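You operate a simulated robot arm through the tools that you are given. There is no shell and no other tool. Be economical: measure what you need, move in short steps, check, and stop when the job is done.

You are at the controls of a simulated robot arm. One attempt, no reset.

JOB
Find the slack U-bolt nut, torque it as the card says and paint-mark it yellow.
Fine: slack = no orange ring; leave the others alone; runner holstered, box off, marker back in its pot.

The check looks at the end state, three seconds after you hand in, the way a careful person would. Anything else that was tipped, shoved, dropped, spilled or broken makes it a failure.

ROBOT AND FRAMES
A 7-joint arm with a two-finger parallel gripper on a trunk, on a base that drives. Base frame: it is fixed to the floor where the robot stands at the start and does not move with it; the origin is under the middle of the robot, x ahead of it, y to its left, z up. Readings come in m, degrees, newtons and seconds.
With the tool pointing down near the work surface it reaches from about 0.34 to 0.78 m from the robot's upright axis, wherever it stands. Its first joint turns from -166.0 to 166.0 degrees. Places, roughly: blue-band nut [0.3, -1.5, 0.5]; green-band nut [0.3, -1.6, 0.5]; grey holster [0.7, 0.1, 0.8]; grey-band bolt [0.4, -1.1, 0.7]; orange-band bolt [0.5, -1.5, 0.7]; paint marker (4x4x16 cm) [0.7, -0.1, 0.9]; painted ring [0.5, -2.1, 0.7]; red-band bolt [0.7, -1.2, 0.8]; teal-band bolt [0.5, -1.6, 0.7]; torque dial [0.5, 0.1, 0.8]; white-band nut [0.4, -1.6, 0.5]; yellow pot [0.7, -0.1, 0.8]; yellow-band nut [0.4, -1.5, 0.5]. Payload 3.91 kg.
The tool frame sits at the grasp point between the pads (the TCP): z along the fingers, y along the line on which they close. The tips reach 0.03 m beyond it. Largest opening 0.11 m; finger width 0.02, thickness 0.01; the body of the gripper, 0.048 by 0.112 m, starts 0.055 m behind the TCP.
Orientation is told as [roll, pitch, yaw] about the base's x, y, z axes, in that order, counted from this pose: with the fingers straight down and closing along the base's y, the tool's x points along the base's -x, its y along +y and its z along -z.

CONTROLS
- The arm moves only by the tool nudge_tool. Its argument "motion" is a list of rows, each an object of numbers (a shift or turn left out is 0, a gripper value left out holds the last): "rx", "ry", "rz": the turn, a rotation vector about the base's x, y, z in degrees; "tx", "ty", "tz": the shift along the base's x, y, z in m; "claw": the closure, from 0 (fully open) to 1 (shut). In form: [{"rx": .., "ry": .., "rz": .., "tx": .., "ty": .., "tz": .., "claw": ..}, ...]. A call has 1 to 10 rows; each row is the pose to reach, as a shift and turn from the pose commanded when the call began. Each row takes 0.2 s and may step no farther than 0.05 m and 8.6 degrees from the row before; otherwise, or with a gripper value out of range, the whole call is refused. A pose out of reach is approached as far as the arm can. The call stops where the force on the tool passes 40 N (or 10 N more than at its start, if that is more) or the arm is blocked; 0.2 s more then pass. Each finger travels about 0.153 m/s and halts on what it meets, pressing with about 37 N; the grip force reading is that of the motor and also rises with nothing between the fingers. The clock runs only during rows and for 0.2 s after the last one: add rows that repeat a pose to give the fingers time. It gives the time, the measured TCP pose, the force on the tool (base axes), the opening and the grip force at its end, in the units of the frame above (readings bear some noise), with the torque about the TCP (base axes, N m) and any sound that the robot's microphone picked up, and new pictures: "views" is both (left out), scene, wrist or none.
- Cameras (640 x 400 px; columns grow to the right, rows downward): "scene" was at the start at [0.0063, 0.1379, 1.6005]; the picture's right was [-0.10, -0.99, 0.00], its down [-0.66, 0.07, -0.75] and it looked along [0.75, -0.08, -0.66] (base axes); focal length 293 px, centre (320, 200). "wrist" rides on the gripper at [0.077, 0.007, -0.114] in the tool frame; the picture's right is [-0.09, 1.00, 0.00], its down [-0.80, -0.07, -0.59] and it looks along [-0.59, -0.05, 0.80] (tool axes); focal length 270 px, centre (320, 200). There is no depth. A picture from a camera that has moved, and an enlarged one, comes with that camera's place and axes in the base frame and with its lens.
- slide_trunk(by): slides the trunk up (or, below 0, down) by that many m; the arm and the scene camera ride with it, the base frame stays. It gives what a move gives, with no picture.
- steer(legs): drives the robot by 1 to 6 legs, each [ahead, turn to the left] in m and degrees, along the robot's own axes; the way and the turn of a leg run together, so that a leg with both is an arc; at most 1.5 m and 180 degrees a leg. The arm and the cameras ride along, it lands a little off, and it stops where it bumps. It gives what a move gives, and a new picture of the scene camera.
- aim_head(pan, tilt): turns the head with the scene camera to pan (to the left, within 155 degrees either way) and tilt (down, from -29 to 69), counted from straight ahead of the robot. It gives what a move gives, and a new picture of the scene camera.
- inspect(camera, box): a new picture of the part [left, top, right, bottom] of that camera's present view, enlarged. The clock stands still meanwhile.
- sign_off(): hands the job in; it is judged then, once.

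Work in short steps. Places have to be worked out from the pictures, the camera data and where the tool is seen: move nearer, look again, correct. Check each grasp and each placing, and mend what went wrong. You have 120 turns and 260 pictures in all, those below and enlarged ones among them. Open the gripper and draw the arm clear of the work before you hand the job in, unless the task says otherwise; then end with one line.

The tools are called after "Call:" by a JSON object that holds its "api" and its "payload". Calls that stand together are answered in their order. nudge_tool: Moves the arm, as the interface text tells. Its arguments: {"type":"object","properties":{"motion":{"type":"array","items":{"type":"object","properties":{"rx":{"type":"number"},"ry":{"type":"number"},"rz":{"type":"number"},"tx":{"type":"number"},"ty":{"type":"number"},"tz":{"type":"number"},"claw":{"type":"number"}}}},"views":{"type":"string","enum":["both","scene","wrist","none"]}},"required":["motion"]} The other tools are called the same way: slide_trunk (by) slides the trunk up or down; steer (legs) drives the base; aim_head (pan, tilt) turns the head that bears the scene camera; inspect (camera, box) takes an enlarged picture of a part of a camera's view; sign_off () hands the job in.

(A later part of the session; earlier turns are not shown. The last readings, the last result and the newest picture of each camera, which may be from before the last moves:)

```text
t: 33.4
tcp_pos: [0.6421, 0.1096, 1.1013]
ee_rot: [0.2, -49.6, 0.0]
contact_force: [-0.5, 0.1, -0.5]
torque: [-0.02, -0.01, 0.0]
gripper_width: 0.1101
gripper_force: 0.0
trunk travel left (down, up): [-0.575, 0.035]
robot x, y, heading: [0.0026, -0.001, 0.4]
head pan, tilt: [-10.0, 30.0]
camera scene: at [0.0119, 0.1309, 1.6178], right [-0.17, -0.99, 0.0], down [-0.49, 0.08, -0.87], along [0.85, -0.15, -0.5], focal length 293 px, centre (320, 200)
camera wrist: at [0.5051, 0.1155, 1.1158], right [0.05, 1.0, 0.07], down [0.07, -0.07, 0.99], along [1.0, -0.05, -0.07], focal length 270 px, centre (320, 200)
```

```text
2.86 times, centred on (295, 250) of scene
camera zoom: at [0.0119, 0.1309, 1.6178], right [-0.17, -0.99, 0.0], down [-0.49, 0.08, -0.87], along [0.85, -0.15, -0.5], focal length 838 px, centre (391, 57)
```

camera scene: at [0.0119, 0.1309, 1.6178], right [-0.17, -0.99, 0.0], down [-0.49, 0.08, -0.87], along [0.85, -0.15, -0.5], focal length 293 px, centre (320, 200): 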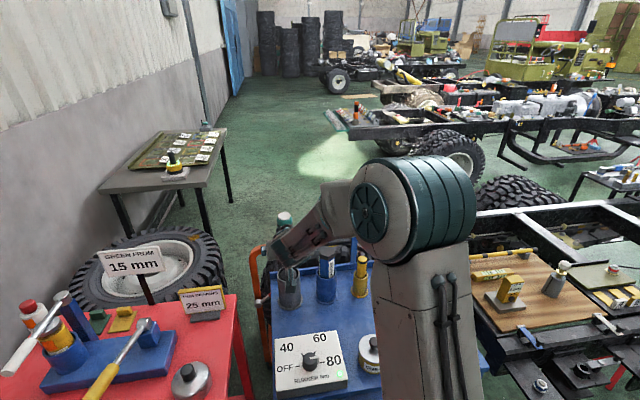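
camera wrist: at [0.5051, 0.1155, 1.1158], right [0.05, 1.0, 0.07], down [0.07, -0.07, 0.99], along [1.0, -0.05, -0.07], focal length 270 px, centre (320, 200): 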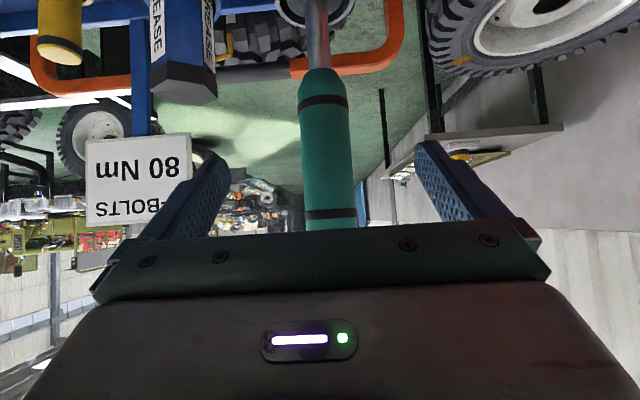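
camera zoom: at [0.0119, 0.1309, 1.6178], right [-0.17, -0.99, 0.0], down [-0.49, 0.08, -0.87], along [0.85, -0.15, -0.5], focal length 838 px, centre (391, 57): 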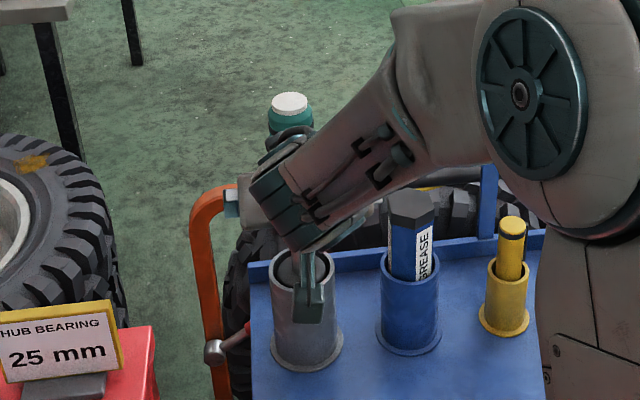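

Handle is centred (y≈0.109), ~4.6 cm thick. Advance to x≈0.747.

Call:
{"api": "nudge_tool", "payload": {"motion": [{"tx": 0.035, "tz": -0.003}, {"tx": 0.07, "tz": -0.003}, {"tx": 0.103, "tz": -0.003}], "views": "both"}}

Call:
{"api": "inspect", "payload": {"camera": "scene", "box": [220, 180, 370, 320]}}

```text
t: 34.2
tcp_pos: [0.7459, 0.1102, 1.0966]
ee_rot: [0.3, -49.7, 0.0]
contact_force: [0.0, 0.3, -0.1]
torque: [0.02, -0.05, 0.01]
gripper_width: 0.1103
gripper_force: 0.0
trunk travel left (down, up): [-0.575, 0.035]
robot x, y, heading: [-0.0017, -0.0017, 0.5]
head pan, tilt: [-10.0, 30.0]
camera scene: at [0.0115, 0.1312, 1.6177], right [-0.17, -0.99, 0.0], down [-0.49, 0.08, -0.87], along [0.85, -0.15, -0.5], focal length 293 px, centre (320, 200)
camera wrist: at [0.6081, 0.1157, 1.112], right [0.05, 1.0, 0.07], down [0.07, -0.07, 0.99], along [1.0, -0.05, -0.07], focal length 270 px, centre (320, 200)
```

scene: 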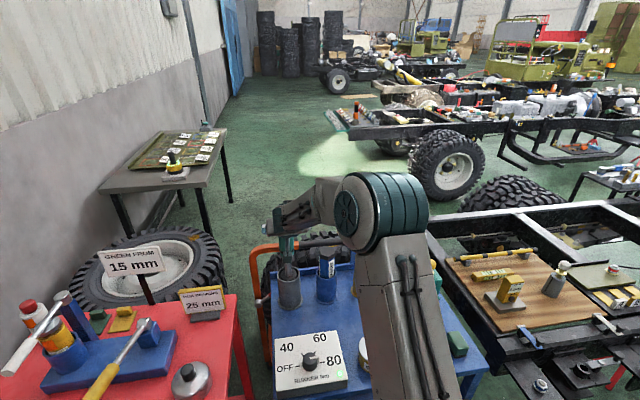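
wrist: 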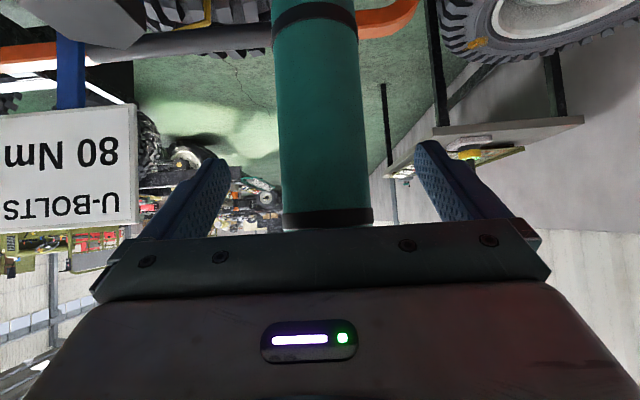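

```text
2.86 times, centred on (295, 250) of scene
camera zoom: at [0.0115, 0.1312, 1.6177], right [-0.17, -0.99, 0.0], down [-0.49, 0.08, -0.87], along [0.85, -0.15, -0.5], focal length 838 px, centre (391, 57)
```

zoom: 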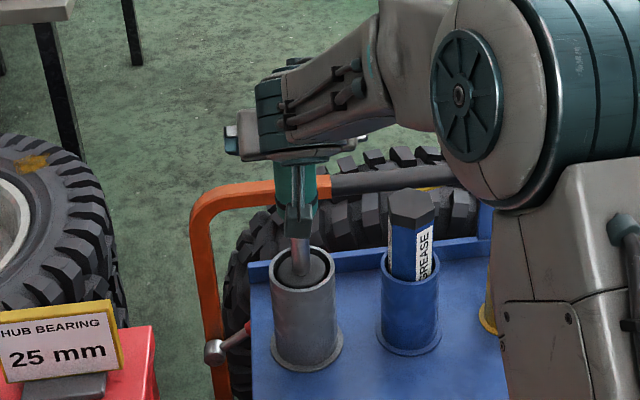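

Handle lies between the pads at about the TCP depth. Close.

Call:
{"api": "nudge_tool", "payload": {"motion": [{"claw": 1}, {"claw": 1}, {"claw": 1}, {"claw": 1}], "views": "wrist"}}

```text
t: 35.2
tcp_pos: [0.7449, 0.1099, 1.0975]
ee_rot: [0.3, -49.6, 0.0]
contact_force: [2.1, 3.1, 0.0]
torque: [0.5, -0.65, 0.05]
gripper_width: 0.0457
gripper_force: 37.0
trunk travel left (down, up): [-0.575, 0.035]
robot x, y, heading: [0.0007, -0.0034, 0.4]
head pan, tilt: [-10.0, 30.0]
camera wrist: at [0.6077, 0.1161, 1.1125], right [0.05, 1.0, 0.07], down [0.07, -0.07, 1.0], along [1.0, -0.05, -0.07], focal length 270 px, centre (320, 200)
```

wrist: 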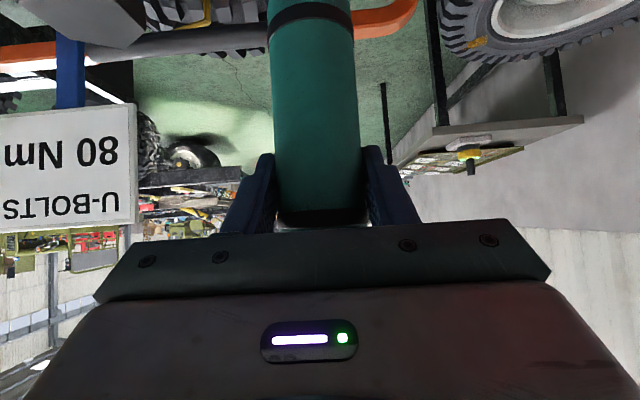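

Gripped at 4.6 cm. Lift straight up.

Call:
{"api": "nudge_tool", "payload": {"motion": [{"tz": 0.02}, {"tz": 0.05}, {"tz": 0.08}, {"tz": 0.11}, {"tz": 0.14}, {"tz": 0.165}], "views": "both"}}

Call:
{"api": "inspect", "payload": {"camera": "scene", "box": [220, 150, 370, 320]}}

```text
t: 36.6
tcp_pos: [0.7442, 0.1106, 1.263]
ee_rot: [0.2, -49.6, 0.0]
contact_force: [0.7, -0.8, -8.6]
torque: [0.02, 0.05, -0.01]
gripper_width: 0.0455
gripper_force: 37.1
trunk travel left (down, up): [-0.575, 0.035]
robot x, y, heading: [-0.0015, -0.0063, 0.2]
head pan, tilt: [-10.0, 30.0]
camera scene: at [0.0116, 0.1313, 1.6177], right [-0.17, -0.99, 0.0], down [-0.49, 0.08, -0.87], along [0.85, -0.15, -0.5], focal length 293 px, centre (320, 200)
camera wrist: at [0.608, 0.1162, 1.2777], right [0.05, 1.0, 0.07], down [0.07, -0.07, 0.99], along [1.0, -0.05, -0.07], focal length 270 px, centre (320, 200)
```

scene: 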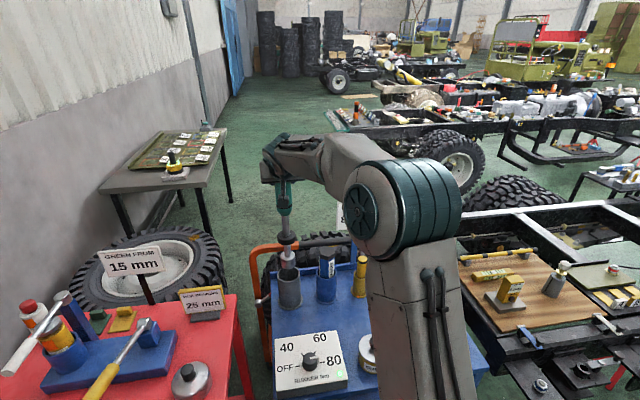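
wrist: 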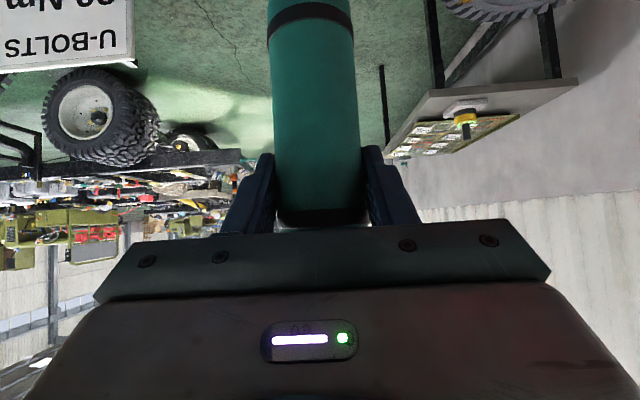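

```text
2.35 times, centred on (295, 235) of scene
camera zoom: at [0.0116, 0.1313, 1.6177], right [-0.17, -0.99, 0.0], down [-0.49, 0.08, -0.87], along [0.85, -0.15, -0.5], focal length 690 px, centre (379, 118)
```

zoom: 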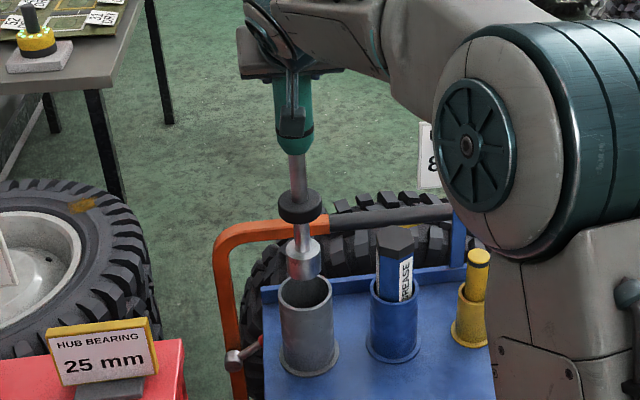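

Runner is out; socket bottom ≈0.308 m below the TCP. I retract it, and check the floor behind before driving.

Call:
{"api": "nudge_tool", "payload": {"motion": [{"tx": -0.04, "tz": 0.01}, {"tx": -0.08, "tz": 0.01}, {"tx": -0.12, "tz": 0.01}, {"tx": -0.16, "tz": 0.01}, {"tx": -0.2, "tz": 0.01}, {"tx": -0.24, "tz": 0.01}, {"tx": -0.27, "tz": 0.01}], "views": "none"}}

Call:
{"api": "aim_head", "payload": {"pan": -140, "tilt": 40}}

Call:
{"api": "aim_head", "payload": {"pan": 150, "tilt": 45}}

```text
t: 38.2
tcp_pos: [0.475, 0.109, 1.2728]
ee_rot: [0.3, -49.5, 0.0]
contact_force: [-0.9, 0.0, -8.3]
torque: [0.03, 0.1, 0.0]
gripper_width: 0.0455
gripper_force: 37.3
trunk travel left (down, up): [-0.575, 0.035]
robot x, y, heading: [-0.002, -0.0005, 0.3]
head pan, tilt: [-10.0, 30.0]
```

```text
t: 40.3
tcp_pos: [0.4765, 0.1105, 1.2731]
ee_rot: [0.4, -49.6, 0.0]
contact_force: [0.1, -0.3, -8.7]
torque: [0.0, 0.04, 0.02]
gripper_width: 0.0454
gripper_force: 36.9
trunk travel left (down, up): [-0.575, 0.035]
robot x, y, heading: [0.0019, -0.0013, 0.3]
head pan, tilt: [-140.0, 40.0]
camera scene: at [-0.1425, 0.0916, 1.6025], right [-0.65, 0.76, 0.0], down [0.49, 0.42, -0.77], along [-0.58, -0.5, -0.64], focal length 293 px, centre (320, 200)
```

scene: 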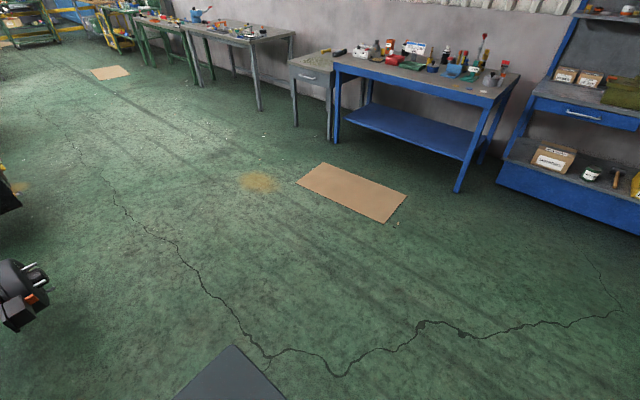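

```text
t: 44.2
tcp_pos: [0.4757, 0.1089, 1.2735]
ee_rot: [0.2, -49.6, -0.1]
contact_force: [0.6, 0.1, -7.9]
torque: [0.01, 0.03, -0.03]
gripper_width: 0.0456
gripper_force: 37.1
trunk travel left (down, up): [-0.575, 0.035]
robot x, y, heading: [0.0012, -0.0015, 0.2]
head pan, tilt: [150.0, 45.0]
camera scene: at [-0.1482, 0.187, 1.5952], right [0.5, 0.87, 0.0], down [0.61, -0.35, -0.71], along [-0.61, 0.35, -0.71], focal length 293 px, centre (320, 200)
```

scene: 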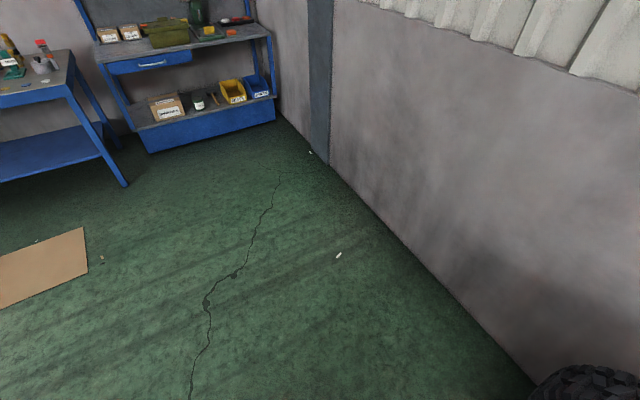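

Open floor behind. Drive: back 0.55, right 90°, ahead 1.5, left 90°.

Call:
{"api": "steer", "payload": {"legs": [[-0.55, 0], [0, -90], [1.5, 0], [0, 90]]}}

Call:
{"api": "aim_head", "payload": {"pan": -10, "tilt": 45}}

```text
t: 62.1
tcp_pos: [-0.0807, -1.3899, 1.2741]
ee_rot: [0.3, -49.7, 0.2]
contact_force: [-0.3, -0.4, -9.0]
torque: [-0.05, 0.05, -0.02]
gripper_width: 0.0454
gripper_force: 36.5
trunk travel left (down, up): [-0.575, 0.035]
robot x, y, heading: [-0.5527, -1.5073, 0.7]
head pan, tilt: [150.0, 45.0]
camera scene: at [-0.7046, -1.3161, 1.5952], right [0.49, 0.87, 0.0], down [0.61, -0.35, -0.71], along [-0.62, 0.35, -0.71], focal length 293 px, centre (320, 200)
```

scene: 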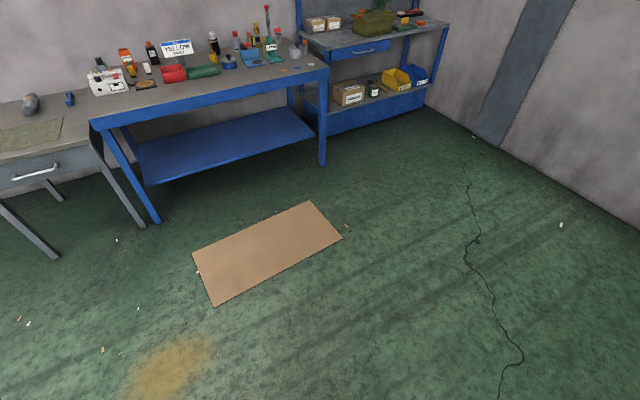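

```text
t: 64.6
tcp_pos: [-0.0804, -1.39, 1.2739]
ee_rot: [0.4, -49.6, 0.1]
contact_force: [-0.4, 0.4, -8.0]
torque: [0.0, 0.06, -0.02]
gripper_width: 0.0453
gripper_force: 36.9
trunk travel left (down, up): [-0.575, 0.035]
robot x, y, heading: [-0.558, -1.5072, 0.5]
head pan, tilt: [-10.0, 45.0]
camera scene: at [-0.5535, -1.3697, 1.5951], right [-0.17, -0.99, 0.0], down [-0.7, 0.12, -0.71], along [0.7, -0.12, -0.71], focal length 293 px, centre (320, 200)
```

scene: 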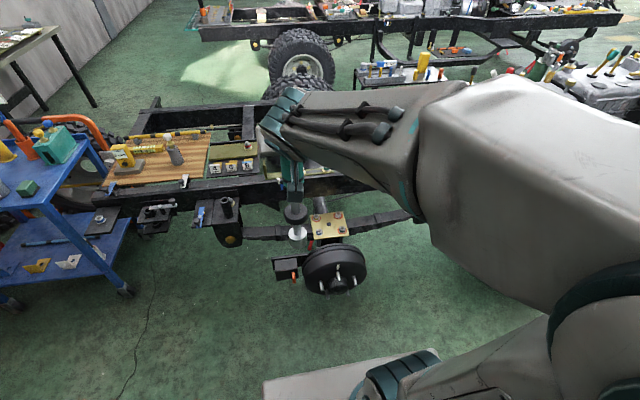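

Good position. Zoom on the U-bolt plate.

Call:
{"api": "inspect", "payload": {"camera": "scene", "box": [270, 190, 390, 270]}}

Call:
{"api": "inspect", "payload": {"camera": "scene", "box": [305, 205, 355, 240]}}

```text
5.00 times, centred on (330, 230) of scene
camera zoom: at [-0.5535, -1.3697, 1.5951], right [-0.17, -0.99, 0.0], down [-0.7, 0.12, -0.71], along [0.7, -0.12, -0.71], focal length 1466 px, centre (270, 50)
```

zoom: 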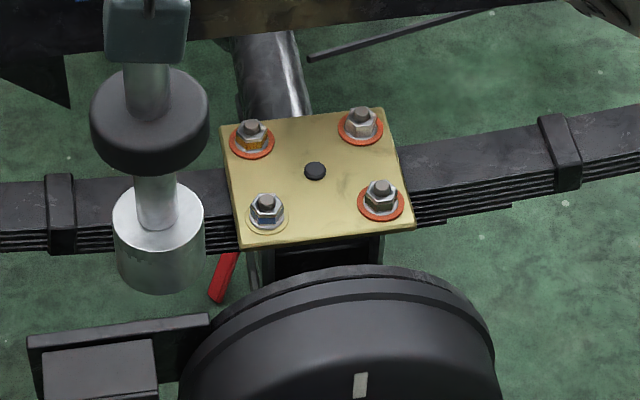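

```text
11.43 times, centred on (330, 222) of scene
camera zoom: at [-0.5535, -1.3697, 1.5951], right [-0.17, -0.99, 0.0], down [-0.7, 0.12, -0.71], along [0.7, -0.12, -0.71], focal length 3350 px, centre (206, -57)
```

zoom: 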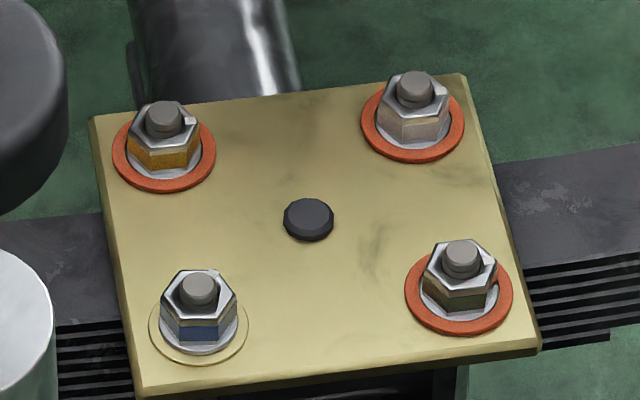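

The blue-band nut is the slack one (no orange ring), near (0.31, −1.51). I drive 0.17 closer and lower the trunk 0.2.

Call:
{"api": "steer", "payload": {"legs": [[0.17, 0]]}}

Call:
{"api": "slide_trunk", "payload": {"by": -0.2}}

Call:
{"api": "aim_head", "payload": {"pan": -10, "tilt": 45}}

Call:
{"api": "inspect", "payload": {"camera": "scene", "box": [220, 160, 380, 280]}}

```text
t: 66.1
tcp_pos: [0.0888, -1.3894, 1.2726]
ee_rot: [0.3, -49.6, 0.1]
contact_force: [0.4, 0.2, -8.4]
torque: [-0.01, 0.07, 0.02]
gripper_width: 0.0456
gripper_force: 36.8
trunk travel left (down, up): [-0.575, 0.035]
robot x, y, heading: [-0.3898, -1.5004, 0.6]
head pan, tilt: [-10.0, 45.0]
camera scene: at [-0.3833, -1.3685, 1.5951], right [-0.17, -0.99, 0.0], down [-0.7, 0.12, -0.71], along [0.7, -0.12, -0.71], focal length 293 px, centre (320, 200)
```

scene: 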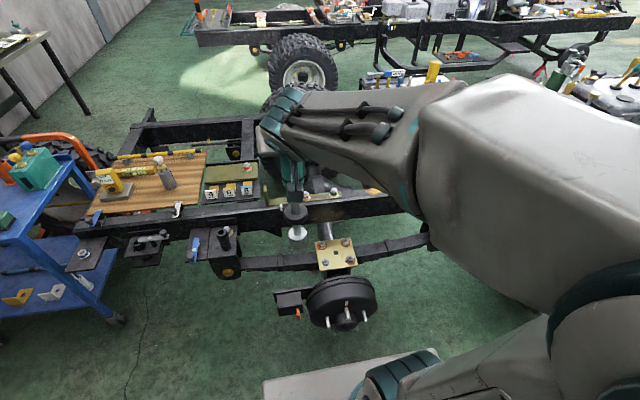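

```text
t: 68.2
tcp_pos: [0.0876, -1.39, 1.0724]
ee_rot: [0.3, -49.5, 0.0]
contact_force: [0.2, -0.5, -7.9]
torque: [-0.03, 0.08, -0.01]
gripper_width: 0.0454
gripper_force: 36.7
trunk travel left (down, up): [-0.375, 0.235]
robot x, y, heading: [-0.3853, -1.5022, 0.5]
head pan, tilt: [-10.0, 45.0]
```

```text
t: 68.8
tcp_pos: [0.0876, -1.3907, 1.0733]
ee_rot: [0.4, -49.5, 0.1]
contact_force: [-0.2, -0.4, -8.7]
torque: [0.03, 0.08, 0.02]
gripper_width: 0.0457
gripper_force: 37.0
trunk travel left (down, up): [-0.375, 0.235]
robot x, y, heading: [-0.3886, -1.5063, 0.2]
head pan, tilt: [-10.0, 45.0]
camera scene: at [-0.3846, -1.3686, 1.3951], right [-0.17, -0.99, 0.0], down [-0.7, 0.12, -0.71], along [0.7, -0.12, -0.71], focal length 293 px, centre (320, 200)
```

scene: 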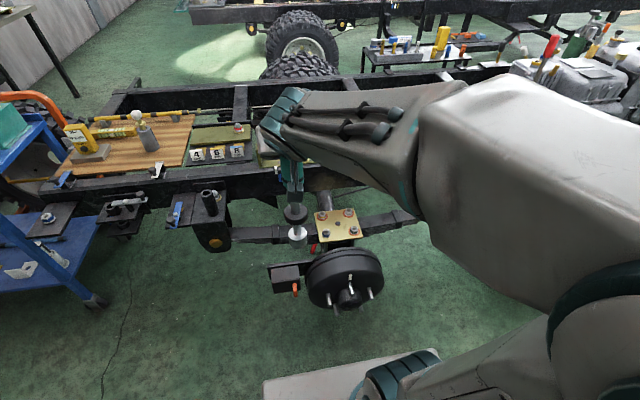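

```text
3.33 times, centred on (300, 220) of scene
camera zoom: at [-0.3846, -1.3686, 1.3951], right [-0.17, -0.99, 0.0], down [-0.7, 0.12, -0.71], along [0.7, -0.12, -0.71], focal length 977 px, centre (387, 133)
```

zoom: 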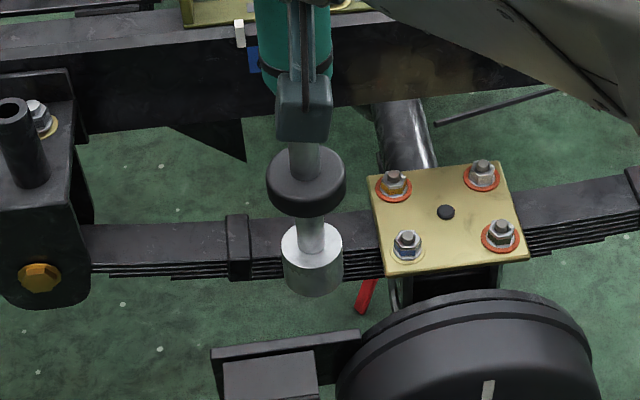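

Nut ≈ (0.318, −1.513, top 0.51). Runner hangs vertical below TCP. Move above it, socket ~6 cm above.

Call:
{"api": "nudge_tool", "payload": {"motion": [{"tx": 0.035, "ty": -0.03}, {"tx": 0.07, "ty": -0.06}, {"tx": 0.105, "ty": -0.09}, {"tx": 0.145, "ty": -0.11}, {"tx": 0.185, "ty": -0.123}, {"tx": 0.23, "ty": -0.123}, {"tx": 0.23, "ty": -0.123, "tz": -0.05}, {"tx": 0.23, "ty": -0.123, "tz": -0.1}, {"tx": 0.23, "ty": -0.123, "tz": -0.15}, {"tx": 0.23, "ty": -0.123, "tz": -0.18}], "views": "both"}}

Call:
{"api": "inspect", "payload": {"camera": "scene", "box": [270, 170, 390, 260]}}

```text
t: 71.0
tcp_pos: [0.3184, -1.5133, 0.8921]
ee_rot: [0.3, -49.6, 0.1]
contact_force: [0.0, 0.1, -8.6]
torque: [-0.03, 0.07, -0.04]
gripper_width: 0.0452
gripper_force: 37.3
trunk travel left (down, up): [-0.375, 0.235]
robot x, y, heading: [-0.3898, -1.5038, 0.3]
head pan, tilt: [-10.0, 45.0]
camera scene: at [-0.3839, -1.3688, 1.3952], right [-0.17, -0.99, 0.0], down [-0.7, 0.12, -0.71], along [0.7, -0.12, -0.71], focal length 293 px, centre (320, 200)
camera wrist: at [0.1814, -1.508, 0.9064], right [0.05, 1.0, 0.07], down [0.07, -0.07, 0.99], along [1.0, -0.05, -0.07], focal length 270 px, centre (320, 200)
```

scene: 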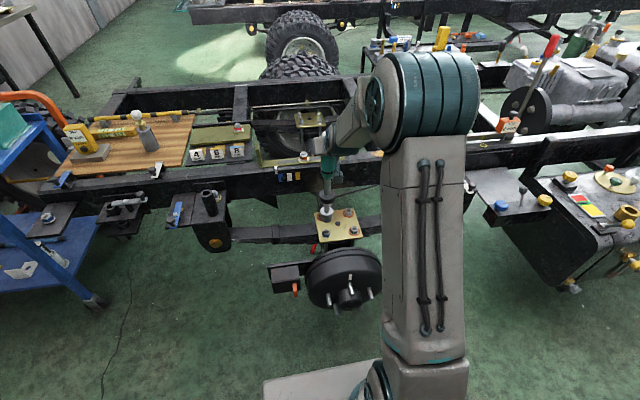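
wrist: 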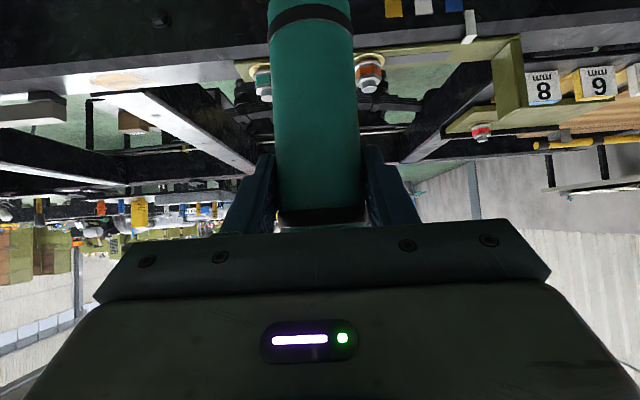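

```text
4.44 times, centred on (330, 215) of scene
camera zoom: at [-0.3839, -1.3688, 1.3952], right [-0.17, -0.99, 0.0], down [-0.7, 0.12, -0.71], along [0.7, -0.12, -0.71], focal length 1303 px, centre (276, 133)
```

zoom: 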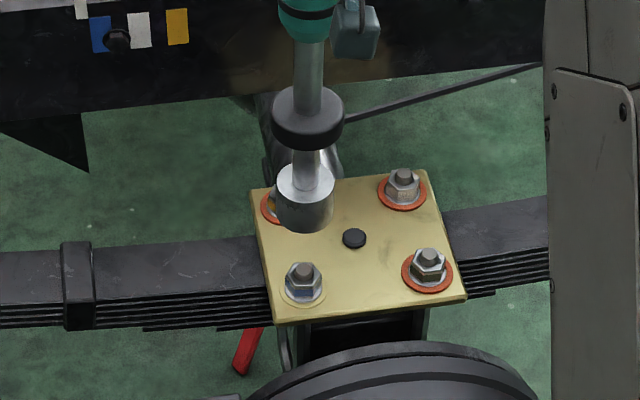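

Socket prediction matches well. To fix the nut's height/x I take a parallax view by raising the trunk.

Call:
{"api": "slide_trunk", "payload": {"by": 0.23}}

Call:
{"api": "inspect", "payload": {"camera": "scene", "box": [280, 220, 370, 290]}}

Call:
{"api": "slide_trunk", "payload": {"by": -0.23}}

Call:
{"api": "inspect", "payload": {"camera": "scene", "box": [285, 185, 375, 255]}}

```text
t: 73.5
tcp_pos: [0.3176, -1.5131, 1.1221]
ee_rot: [0.3, -49.4, 0.2]
contact_force: [-0.1, 0.4, -7.2]
torque: [0.02, 0.04, 0.02]
gripper_width: 0.0456
gripper_force: 37.0
trunk travel left (down, up): [-0.605, 0.005]
robot x, y, heading: [-0.3852, -1.5022, 0.5]
head pan, tilt: [-10.0, 45.0]
```

```text
5.71 times, centred on (325, 255) of scene
camera zoom: at [-0.3839, -1.3688, 1.6251], right [-0.17, -0.99, 0.0], down [-0.7, 0.12, -0.71], along [0.7, -0.12, -0.71], focal length 1675 px, centre (291, -114)
```

zoom: 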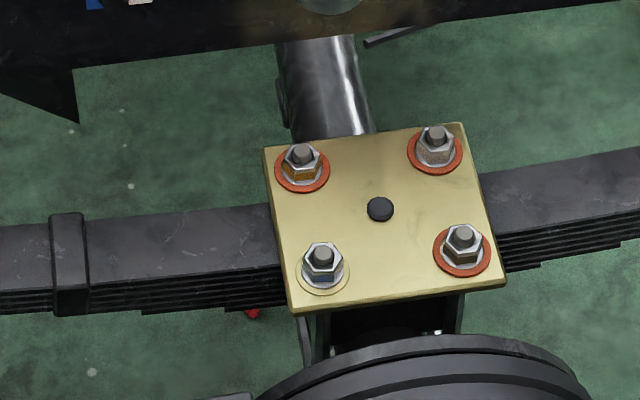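

```text
t: 75.9
tcp_pos: [0.318, -1.5139, 0.8915]
ee_rot: [0.3, -49.6, 0.1]
contact_force: [-0.5, -0.2, -8.8]
torque: [-0.01, 0.07, -0.03]
gripper_width: 0.0454
gripper_force: 36.9
trunk travel left (down, up): [-0.375, 0.235]
robot x, y, heading: [-0.384, -1.504, 0.4]
head pan, tilt: [-10.0, 45.0]
```

```text
5.71 times, centred on (330, 220) of scene
camera zoom: at [-0.3843, -1.3688, 1.3952], right [-0.17, -0.99, 0.0], down [-0.7, 0.12, -0.71], along [0.7, -0.12, -0.71], focal length 1675 px, centre (263, 86)
```

zoom: 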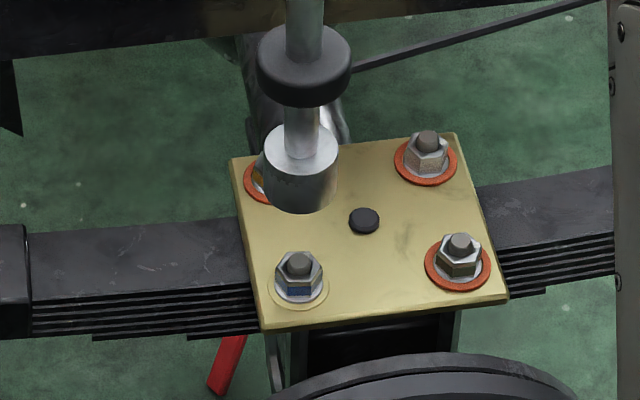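

Bolt top ≈ (0.311, −1.511, 0.52). I shift there and lower the socket to just above.

Call:
{"api": "nudge_tool", "payload": {"motion": [{"tx": -0.007, "ty": 0.002, "tz": -0.02}, {"tx": -0.007, "ty": 0.002, "tz": -0.045}], "views": "none"}}

Call:
{"api": "inspect", "payload": {"camera": "scene", "box": [285, 185, 375, 255]}}

```text
t: 76.5
tcp_pos: [0.3103, -1.512, 0.8461]
ee_rot: [0.3, -49.5, 0.0]
contact_force: [0.2, -0.6, -7.7]
torque: [0.03, 0.05, -0.03]
gripper_width: 0.0456
gripper_force: 36.7
trunk travel left (down, up): [-0.375, 0.235]
robot x, y, heading: [-0.3866, -1.505, 0.2]
head pan, tilt: [-10.0, 45.0]
```

```text
5.71 times, centred on (330, 220) of scene
camera zoom: at [-0.3841, -1.3688, 1.3952], right [-0.17, -0.99, 0.0], down [-0.7, 0.12, -0.71], along [0.7, -0.12, -0.71], focal length 1675 px, centre (263, 86)
```

zoom: 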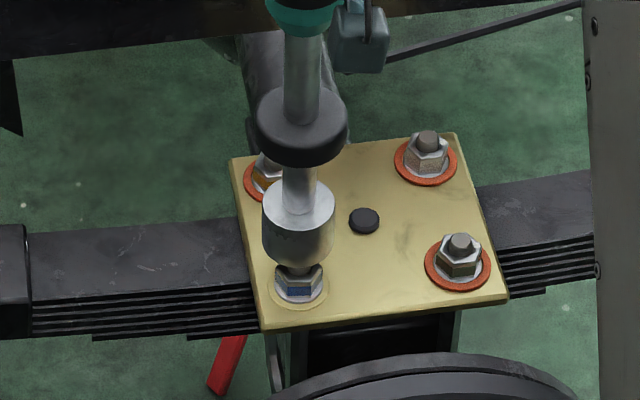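

Alignment looks right; lower gently in small steps.

Call:
{"api": "nudge_tool", "payload": {"motion": [{"tz": -0.008}, {"tz": -0.016}, {"tz": -0.022}], "views": "none"}}

Call:
{"api": "inspect", "payload": {"camera": "scene", "box": [285, 185, 375, 255]}}

```text
t: 77.3
tcp_pos: [0.3102, -1.5111, 0.8303]
ee_rot: [0.2, -50.2, 0.2]
contact_force: [3.1, 1.8, 31.1]
torque: [0.34, -0.38, 0.09]
gripper_width: 0.0452
gripper_force: 36.8
trunk travel left (down, up): [-0.375, 0.235]
robot x, y, heading: [-0.3859, -1.5041, 0.3]
head pan, tilt: [-10.0, 45.0]
```

```text
5.71 times, centred on (330, 220) of scene
camera zoom: at [-0.3879, -1.3687, 1.3956], right [-0.17, -0.99, 0.0], down [-0.7, 0.12, -0.71], along [0.7, -0.12, -0.71], focal length 1675 px, centre (263, 86)
```

zoom: 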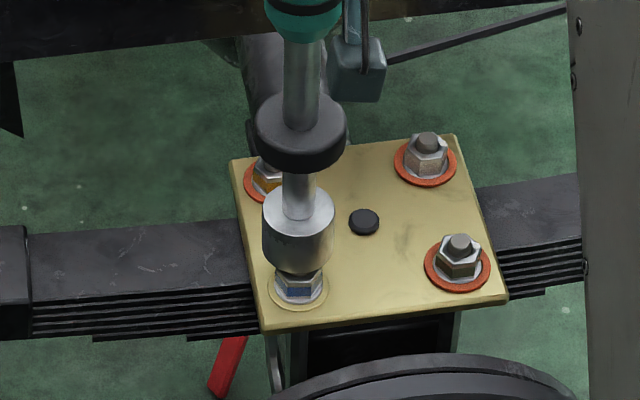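

Contact at 31 N with the socket ~ at bolt-top height. Zoom more to see the alignment.

Call:
{"api": "inspect", "payload": {"camera": "scene", "box": [316, 208, 346, 238]}}

Call:
{"api": "inspect", "payload": {"camera": "wrist", "box": [200, 0, 440, 150]}}

```text
13.33 times, centred on (331, 223) of scene
camera zoom: at [-0.3879, -1.3687, 1.3956], right [-0.17, -0.99, 0.0], down [-0.7, 0.12, -0.71], along [0.7, -0.12, -0.71], focal length 3908 px, centre (173, -107)
```

zoom: 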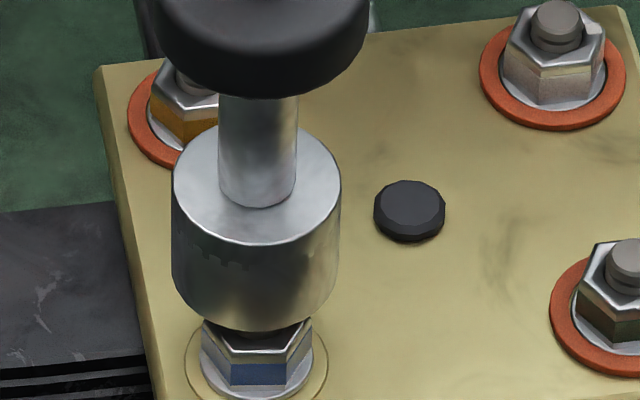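

```text
2.67 times, centred on (320, 75) of wrist
camera zoom: at [0.1733, -1.5055, 0.8437], right [0.05, 1.0, 0.07], down [0.06, -0.07, 1.0], along [1.0, -0.05, -0.06], focal length 721 px, centre (320, 533)
```

zoom: 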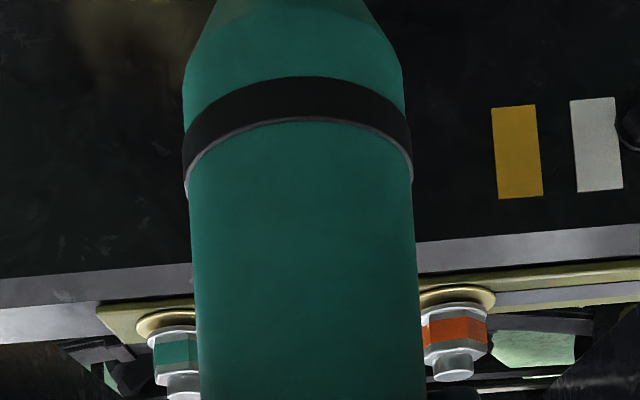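

The runner slid up ~1 cm in the grip; contact is at z≈0.53, so the bolt top is higher and nearer: x≈0.297. I lift 15 mm, shift −13 mm in x and recheck.

Call:
{"api": "nudge_tool", "payload": {"motion": [{"tz": 0.015}, {"tz": 0.018, "tx": -0.013}], "views": "none"}}

Call:
{"api": "inspect", "payload": {"camera": "scene", "box": [306, 198, 356, 248]}}

```text
t: 77.9
tcp_pos: [0.296, -1.511, 0.8413]
ee_rot: [0.3, -49.1, 0.1]
contact_force: [0.6, -0.5, -8.3]
torque: [-0.02, 0.08, 0.0]
gripper_width: 0.0454
gripper_force: 37.3
trunk travel left (down, up): [-0.375, 0.235]
robot x, y, heading: [-0.3873, -1.5055, 0.2]
head pan, tilt: [-10.0, 45.0]
```

```text
8.00 times, centred on (331, 223) of scene
camera zoom: at [-0.3841, -1.3688, 1.3948], right [-0.17, -0.99, 0.0], down [-0.7, 0.12, -0.71], along [0.7, -0.12, -0.71], focal length 2345 px, centre (232, 16)
```

zoom: 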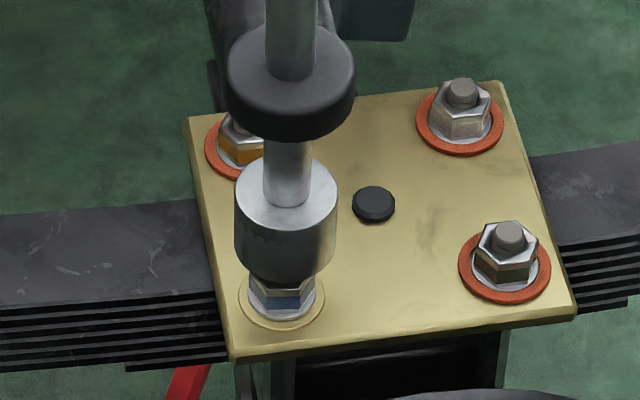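

Now projected aligned (bolt top at z≈0.53). Descend again in small steps.

Call:
{"api": "nudge_tool", "payload": {"motion": [{"tz": -0.007, "ty": 0.001}, {"tz": -0.013, "ty": 0.001}, {"tz": -0.018, "ty": 0.001}], "views": "none"}}

Call:
{"api": "inspect", "payload": {"camera": "scene", "box": [306, 198, 356, 248]}}

```text
t: 78.7
tcp_pos: [0.2976, -1.5104, 0.825]
ee_rot: [0.3, -49.4, 0.1]
contact_force: [-0.3, -0.2, -8.0]
torque: [0.05, 0.28, 0.0]
gripper_width: 0.0453
gripper_force: 36.9
trunk travel left (down, up): [-0.375, 0.235]
robot x, y, heading: [-0.3859, -1.5037, 0.2]
head pan, tilt: [-10.0, 45.0]
```

```text
8.00 times, centred on (331, 223) of scene
camera zoom: at [-0.3842, -1.3688, 1.3951], right [-0.17, -0.99, 0.0], down [-0.7, 0.12, -0.71], along [0.7, -0.12, -0.71], focal length 2345 px, centre (232, 16)
```

zoom: 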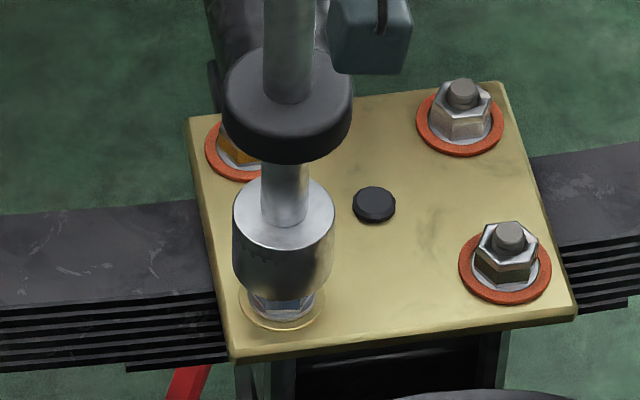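

Bolt entered the socket. Continue down.

Call:
{"api": "nudge_tool", "payload": {"motion": [{"tz": -0.006}, {"tz": -0.012}, {"tz": -0.018}, {"tz": -0.022}], "views": "none"}}

Call:
{"api": "inspect", "payload": {"camera": "scene", "box": [306, 198, 356, 248]}}

```text
t: 79.7
tcp_pos: [0.2975, -1.5101, 0.8043]
ee_rot: [0.4, -49.7, 0.2]
contact_force: [-2.3, 0.5, -3.4]
torque: [0.08, 0.91, 0.03]
gripper_width: 0.0457
gripper_force: 37.0
trunk travel left (down, up): [-0.375, 0.235]
robot x, y, heading: [-0.3855, -1.5044, 0.2]
head pan, tilt: [-10.0, 45.0]
```

```text
8.00 times, centred on (331, 223) of scene
camera zoom: at [-0.3849, -1.3688, 1.3953], right [-0.17, -0.99, 0.0], down [-0.7, 0.12, -0.71], along [0.7, -0.12, -0.71], focal length 2345 px, centre (232, 16)
```

zoom: 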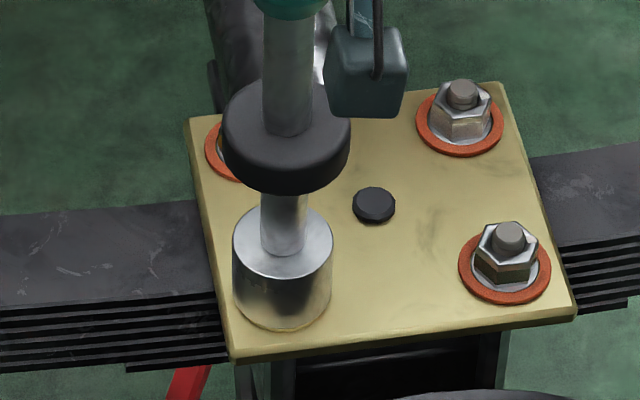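

Socket covers the nut to the plate. Press lightly and wait to let the runner work, listening.

Call:
{"api": "nudge_tool", "payload": {"motion": [{"tz": -0.003}, {"tz": -0.005}, {"tz": -0.005}, {"tz": -0.005}, {"tz": -0.005}, {"tz": -0.005}], "views": "scene"}}

```text
t: 81.1
tcp_pos: [0.2963, -1.51, 0.8041]
ee_rot: [0.3, -50.1, 0.1]
contact_force: [3.1, -0.4, 30.7]
torque: [-0.49, -0.44, 0.03]
gripper_width: 0.0458
gripper_force: 37.4
trunk travel left (down, up): [-0.375, 0.235]
robot x, y, heading: [-0.3861, -1.5046, 0.3]
head pan, tilt: [-10.0, 45.0]
camera scene: at [-0.3879, -1.3687, 1.3953], right [-0.17, -0.99, 0.0], down [-0.7, 0.12, -0.71], along [0.7, -0.12, -0.71], focal length 293 px, centre (320, 200)
```

scene: 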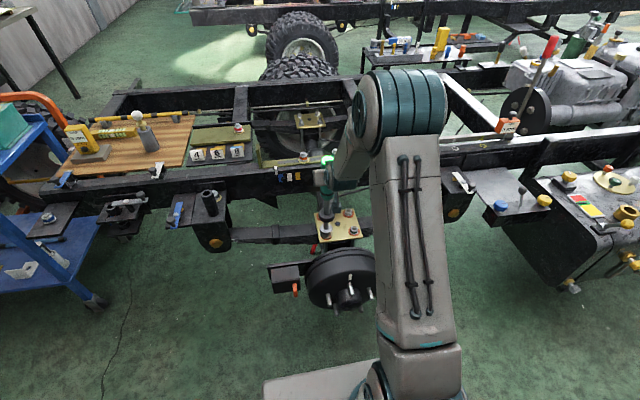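

The runner's cap appears lit green. Check.

Call:
{"api": "inspect", "payload": {"camera": "scene", "box": [295, 140, 365, 190]}}

Call:
{"api": "nudge_tool", "payload": {"motion": [{"tz": 0}, {"tz": 0}, {"tz": 0}, {"tz": 0}, {"tz": 0}], "views": "none"}}

Call:
{"api": "inspect", "payload": {"camera": "scene", "box": [295, 140, 365, 190]}}

```text
8.00 times, centred on (330, 165) of scene
camera zoom: at [-0.3879, -1.3687, 1.3953], right [-0.17, -0.99, 0.0], down [-0.7, 0.12, -0.71], along [0.7, -0.12, -0.71], focal length 2345 px, centre (240, 480)
```

zoom: 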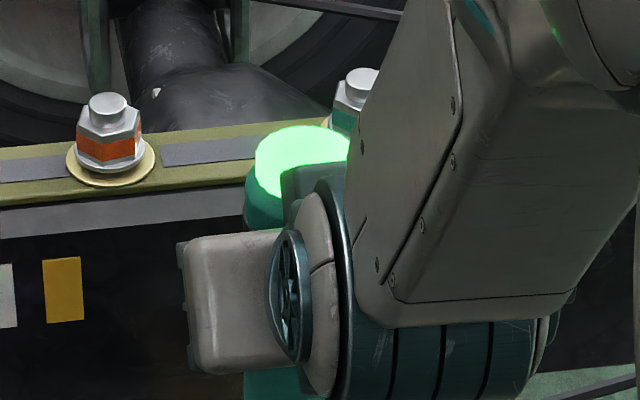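

```text
t: 82.3
tcp_pos: [0.298, -1.509, 0.8029]
ee_rot: [0.4, -49.9, 0.2]
contact_force: [3.0, -0.2, 30.3]
torque: [-0.48, -0.45, -0.05]
gripper_width: 0.0456
gripper_force: 37.0
trunk travel left (down, up): [-0.375, 0.235]
robot x, y, heading: [-0.3855, -1.5024, 0.1]
head pan, tilt: [-10.0, 45.0]
```

```text
8.00 times, centred on (330, 165) of scene
camera zoom: at [-0.3879, -1.3687, 1.3952], right [-0.17, -0.99, 0.0], down [-0.7, 0.12, -0.71], along [0.7, -0.12, -0.71], focal length 2345 px, centre (240, 480)
```

zoom: 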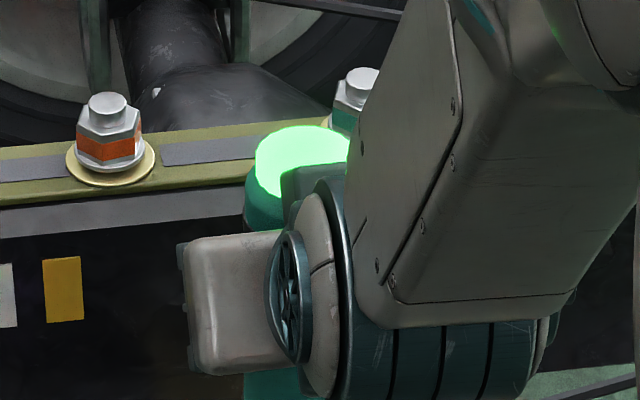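

Cap is steady green (torque reached). Lift off the nut vertically.

Call:
{"api": "nudge_tool", "payload": {"motion": [{"tz": 0.006}, {"tz": 0.03}, {"tz": 0.06}, {"tz": 0.1}, {"tz": 0.15}], "views": "scene"}}

Call:
{"api": "inspect", "payload": {"camera": "scene", "box": [295, 120, 365, 170]}}

Call:
{"api": "inspect", "payload": {"camera": "scene", "box": [306, 198, 356, 248]}}

```text
t: 83.5
tcp_pos: [0.2982, -1.5116, 0.9458]
ee_rot: [0.3, -49.4, 0.0]
contact_force: [-0.4, 0.5, -9.0]
torque: [-0.02, 0.06, 0.01]
gripper_width: 0.0452
gripper_force: 36.8
trunk travel left (down, up): [-0.375, 0.235]
robot x, y, heading: [-0.3816, -1.5015, 0.2]
head pan, tilt: [-10.0, 45.0]
camera scene: at [-0.3846, -1.3688, 1.3951], right [-0.17, -0.99, 0.0], down [-0.7, 0.12, -0.71], along [0.7, -0.12, -0.71], focal length 293 px, centre (320, 200)
```

scene: 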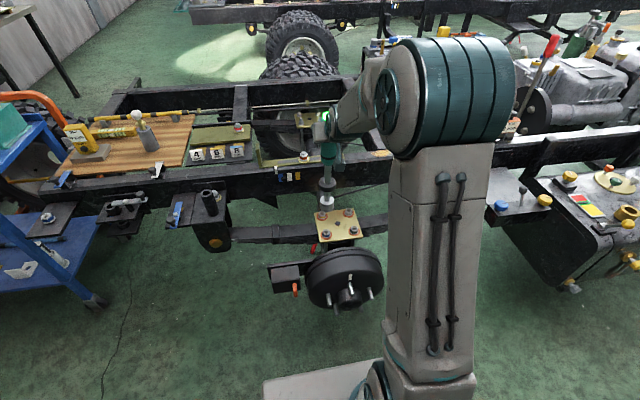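

```text
8.00 times, centred on (330, 145) of scene
camera zoom: at [-0.3846, -1.3688, 1.3951], right [-0.17, -0.99, 0.0], down [-0.7, 0.12, -0.71], along [0.7, -0.12, -0.71], focal length 2345 px, centre (240, 640)
```

zoom: 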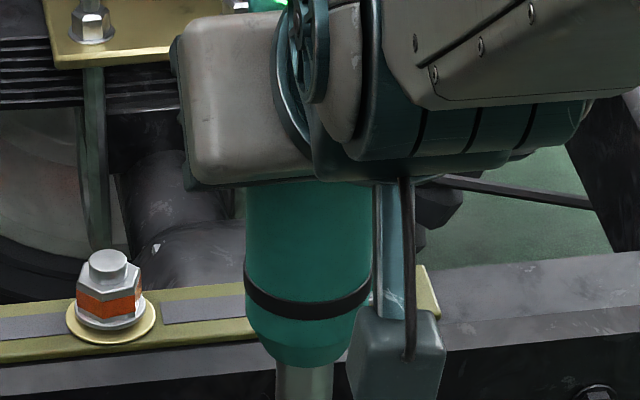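

```text
8.00 times, centred on (331, 223) of scene
camera zoom: at [-0.3846, -1.3688, 1.3951], right [-0.17, -0.99, 0.0], down [-0.7, 0.12, -0.71], along [0.7, -0.12, -0.71], focal length 2345 px, centre (232, 16)
```

zoom: 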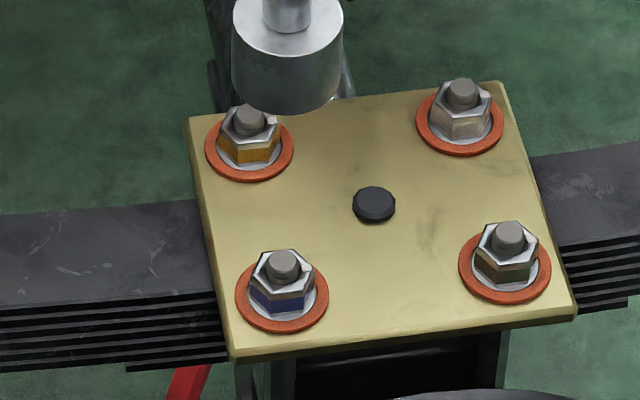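

An orange ring now shows at the blue nut: torqued. Retract the runner along the same path.

Call:
{"api": "nudge_tool", "payload": {"motion": [{"tz": 0.05}, {"tz": 0.1}, {"tz": 0.13, "tx": -0.02}, {"tz": 0.13, "tx": -0.06, "ty": 0.02}, {"tz": 0.13, "tx": -0.1, "ty": 0.04}, {"tz": 0.13, "tx": -0.14, "ty": 0.07}, {"tz": 0.13, "tx": -0.18, "ty": 0.095}, {"tz": 0.13, "tx": -0.21, "ty": 0.12}], "views": "none"}}

Call:
{"api": "slide_trunk", "payload": {"by": 0.2}}

Call:
{"api": "steer", "payload": {"legs": [[-0.17, 0], [0, -90], [-1.5, 0], [0, 90]]}}

Call:
{"api": "aim_head", "payload": {"pan": -10, "tilt": 45}}

```text
t: 85.3
tcp_pos: [0.0875, -1.3922, 1.0797]
ee_rot: [0.3, -49.6, 0.0]
contact_force: [0.5, 0.2, -8.1]
torque: [0.0, 0.1, 0.01]
gripper_width: 0.0455
gripper_force: 37.9
trunk travel left (down, up): [-0.375, 0.235]
robot x, y, heading: [-0.3909, -1.5031, 0.4]
head pan, tilt: [-10.0, 45.0]
```

```text
t: 87.5
tcp_pos: [0.0881, -1.392, 1.279]
ee_rot: [0.2, -49.5, 0.1]
contact_force: [-0.4, 0.4, -8.3]
torque: [-0.01, 0.08, 0.02]
gripper_width: 0.0454
gripper_force: 37.1
trunk travel left (down, up): [-0.575, 0.035]
robot x, y, heading: [-0.3848, -1.4993, 0.3]
head pan, tilt: [-10.0, 45.0]
```

```text
t: 103.6
tcp_pos: [-0.0997, 0.1077, 1.2788]
ee_rot: [0.3, -49.5, 0.0]
contact_force: [-0.8, -0.2, -8.8]
torque: [0.03, 0.13, -0.01]
gripper_width: 0.0451
gripper_force: 36.9
trunk travel left (down, up): [-0.575, 0.035]
robot x, y, heading: [-0.5777, -0.0012, 0.3]
head pan, tilt: [-10.0, 45.0]
camera scene: at [-0.5718, 0.132, 1.5951], right [-0.17, -0.99, 0.0], down [-0.7, 0.12, -0.71], along [0.7, -0.12, -0.71], focal length 293 px, centre (320, 200)
```

scene: 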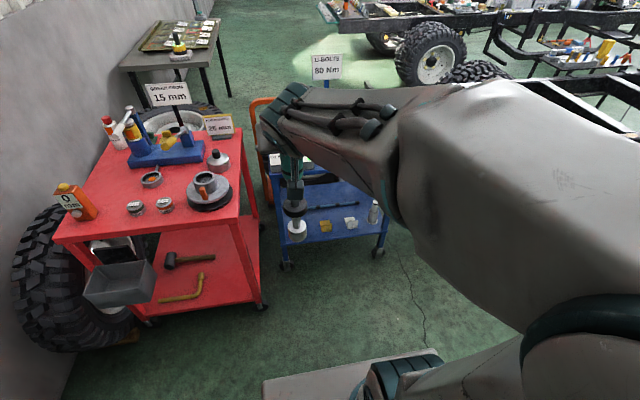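

```text
t: 104.2
tcp_pos: [-0.0999, 0.1076, 1.2788]
ee_rot: [0.1, -49.5, 0.0]
contact_force: [0.4, 0.0, -8.2]
torque: [0.0, 0.1, -0.02]
gripper_width: 0.0454
gripper_force: 36.8
trunk travel left (down, up): [-0.575, 0.035]
robot x, y, heading: [-0.5761, -0.0022, 0.2]
head pan, tilt: [-10.0, 45.0]
camera scene: at [-0.5717, 0.1318, 1.5951], right [-0.17, -0.99, 0.0], down [-0.7, 0.12, -0.71], along [0.7, -0.12, -0.71], focal length 293 px, centre (320, 200)
```

scene: 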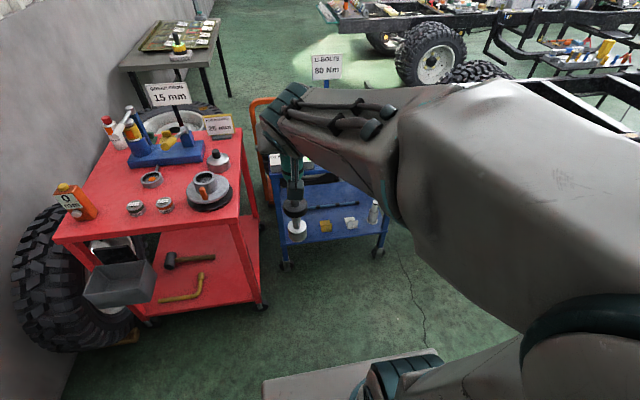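

Return forward 0.555 to x ≈ −0.02 (short of the original for clearance).

Call:
{"api": "steer", "payload": {"legs": [[0.555, 0]]}}

Call:
{"api": "aim_head", "payload": {"pan": -10, "tilt": 30}}

Call:
{"api": "inspect", "payload": {"camera": "scene", "box": [220, 150, 370, 320]}}

```text
t: 107.3
tcp_pos: [0.4551, 0.1142, 1.2777]
ee_rot: [0.3, -49.5, 0.3]
contact_force: [0.3, 0.5, -8.5]
torque: [0.05, 0.08, -0.04]
gripper_width: 0.045
gripper_force: 36.6
trunk travel left (down, up): [-0.575, 0.035]
robot x, y, heading: [-0.0183, -0.0019, 0.5]
head pan, tilt: [-10.0, 45.0]
camera scene: at [-0.0166, 0.1356, 1.5951], right [-0.16, -0.99, 0.0], down [-0.7, 0.12, -0.71], along [0.7, -0.12, -0.71], focal length 293 px, centre (320, 200)
```

scene: 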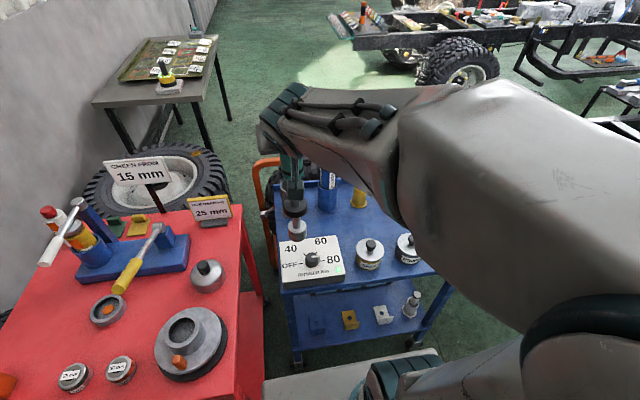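

```text
t: 108.1
tcp_pos: [0.4554, 0.1136, 1.2795]
ee_rot: [0.2, -49.5, 0.4]
contact_force: [-1.2, -0.2, -7.8]
torque: [-0.02, 0.09, 0.0]
gripper_width: 0.045
gripper_force: 37.2
trunk travel left (down, up): [-0.575, 0.035]
robot x, y, heading: [-0.0193, 0.0003, 0.7]
head pan, tilt: [-10.0, 30.0]
camera scene: at [-0.0082, 0.1341, 1.6177], right [-0.16, -0.99, 0.0], down [-0.49, 0.08, -0.87], along [0.85, -0.14, -0.5], focal length 293 px, centre (320, 200)
```

scene: 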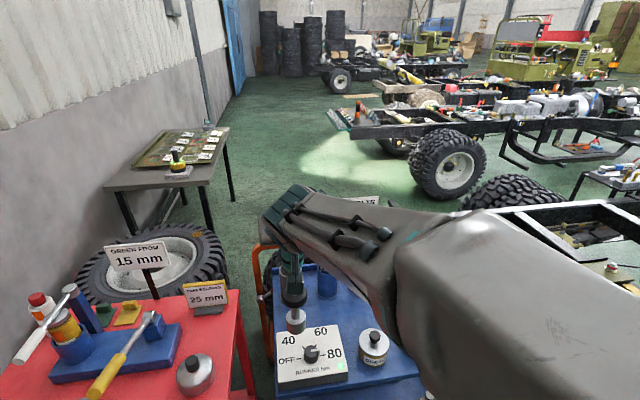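

```text
2.35 times, centred on (295, 235) of scene
camera zoom: at [-0.0082, 0.1341, 1.6177], right [-0.16, -0.99, 0.0], down [-0.49, 0.08, -0.87], along [0.85, -0.14, -0.5], focal length 690 px, centre (379, 118)
```

zoom: 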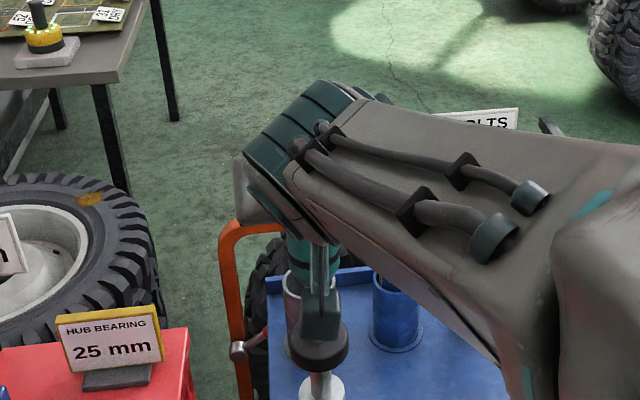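

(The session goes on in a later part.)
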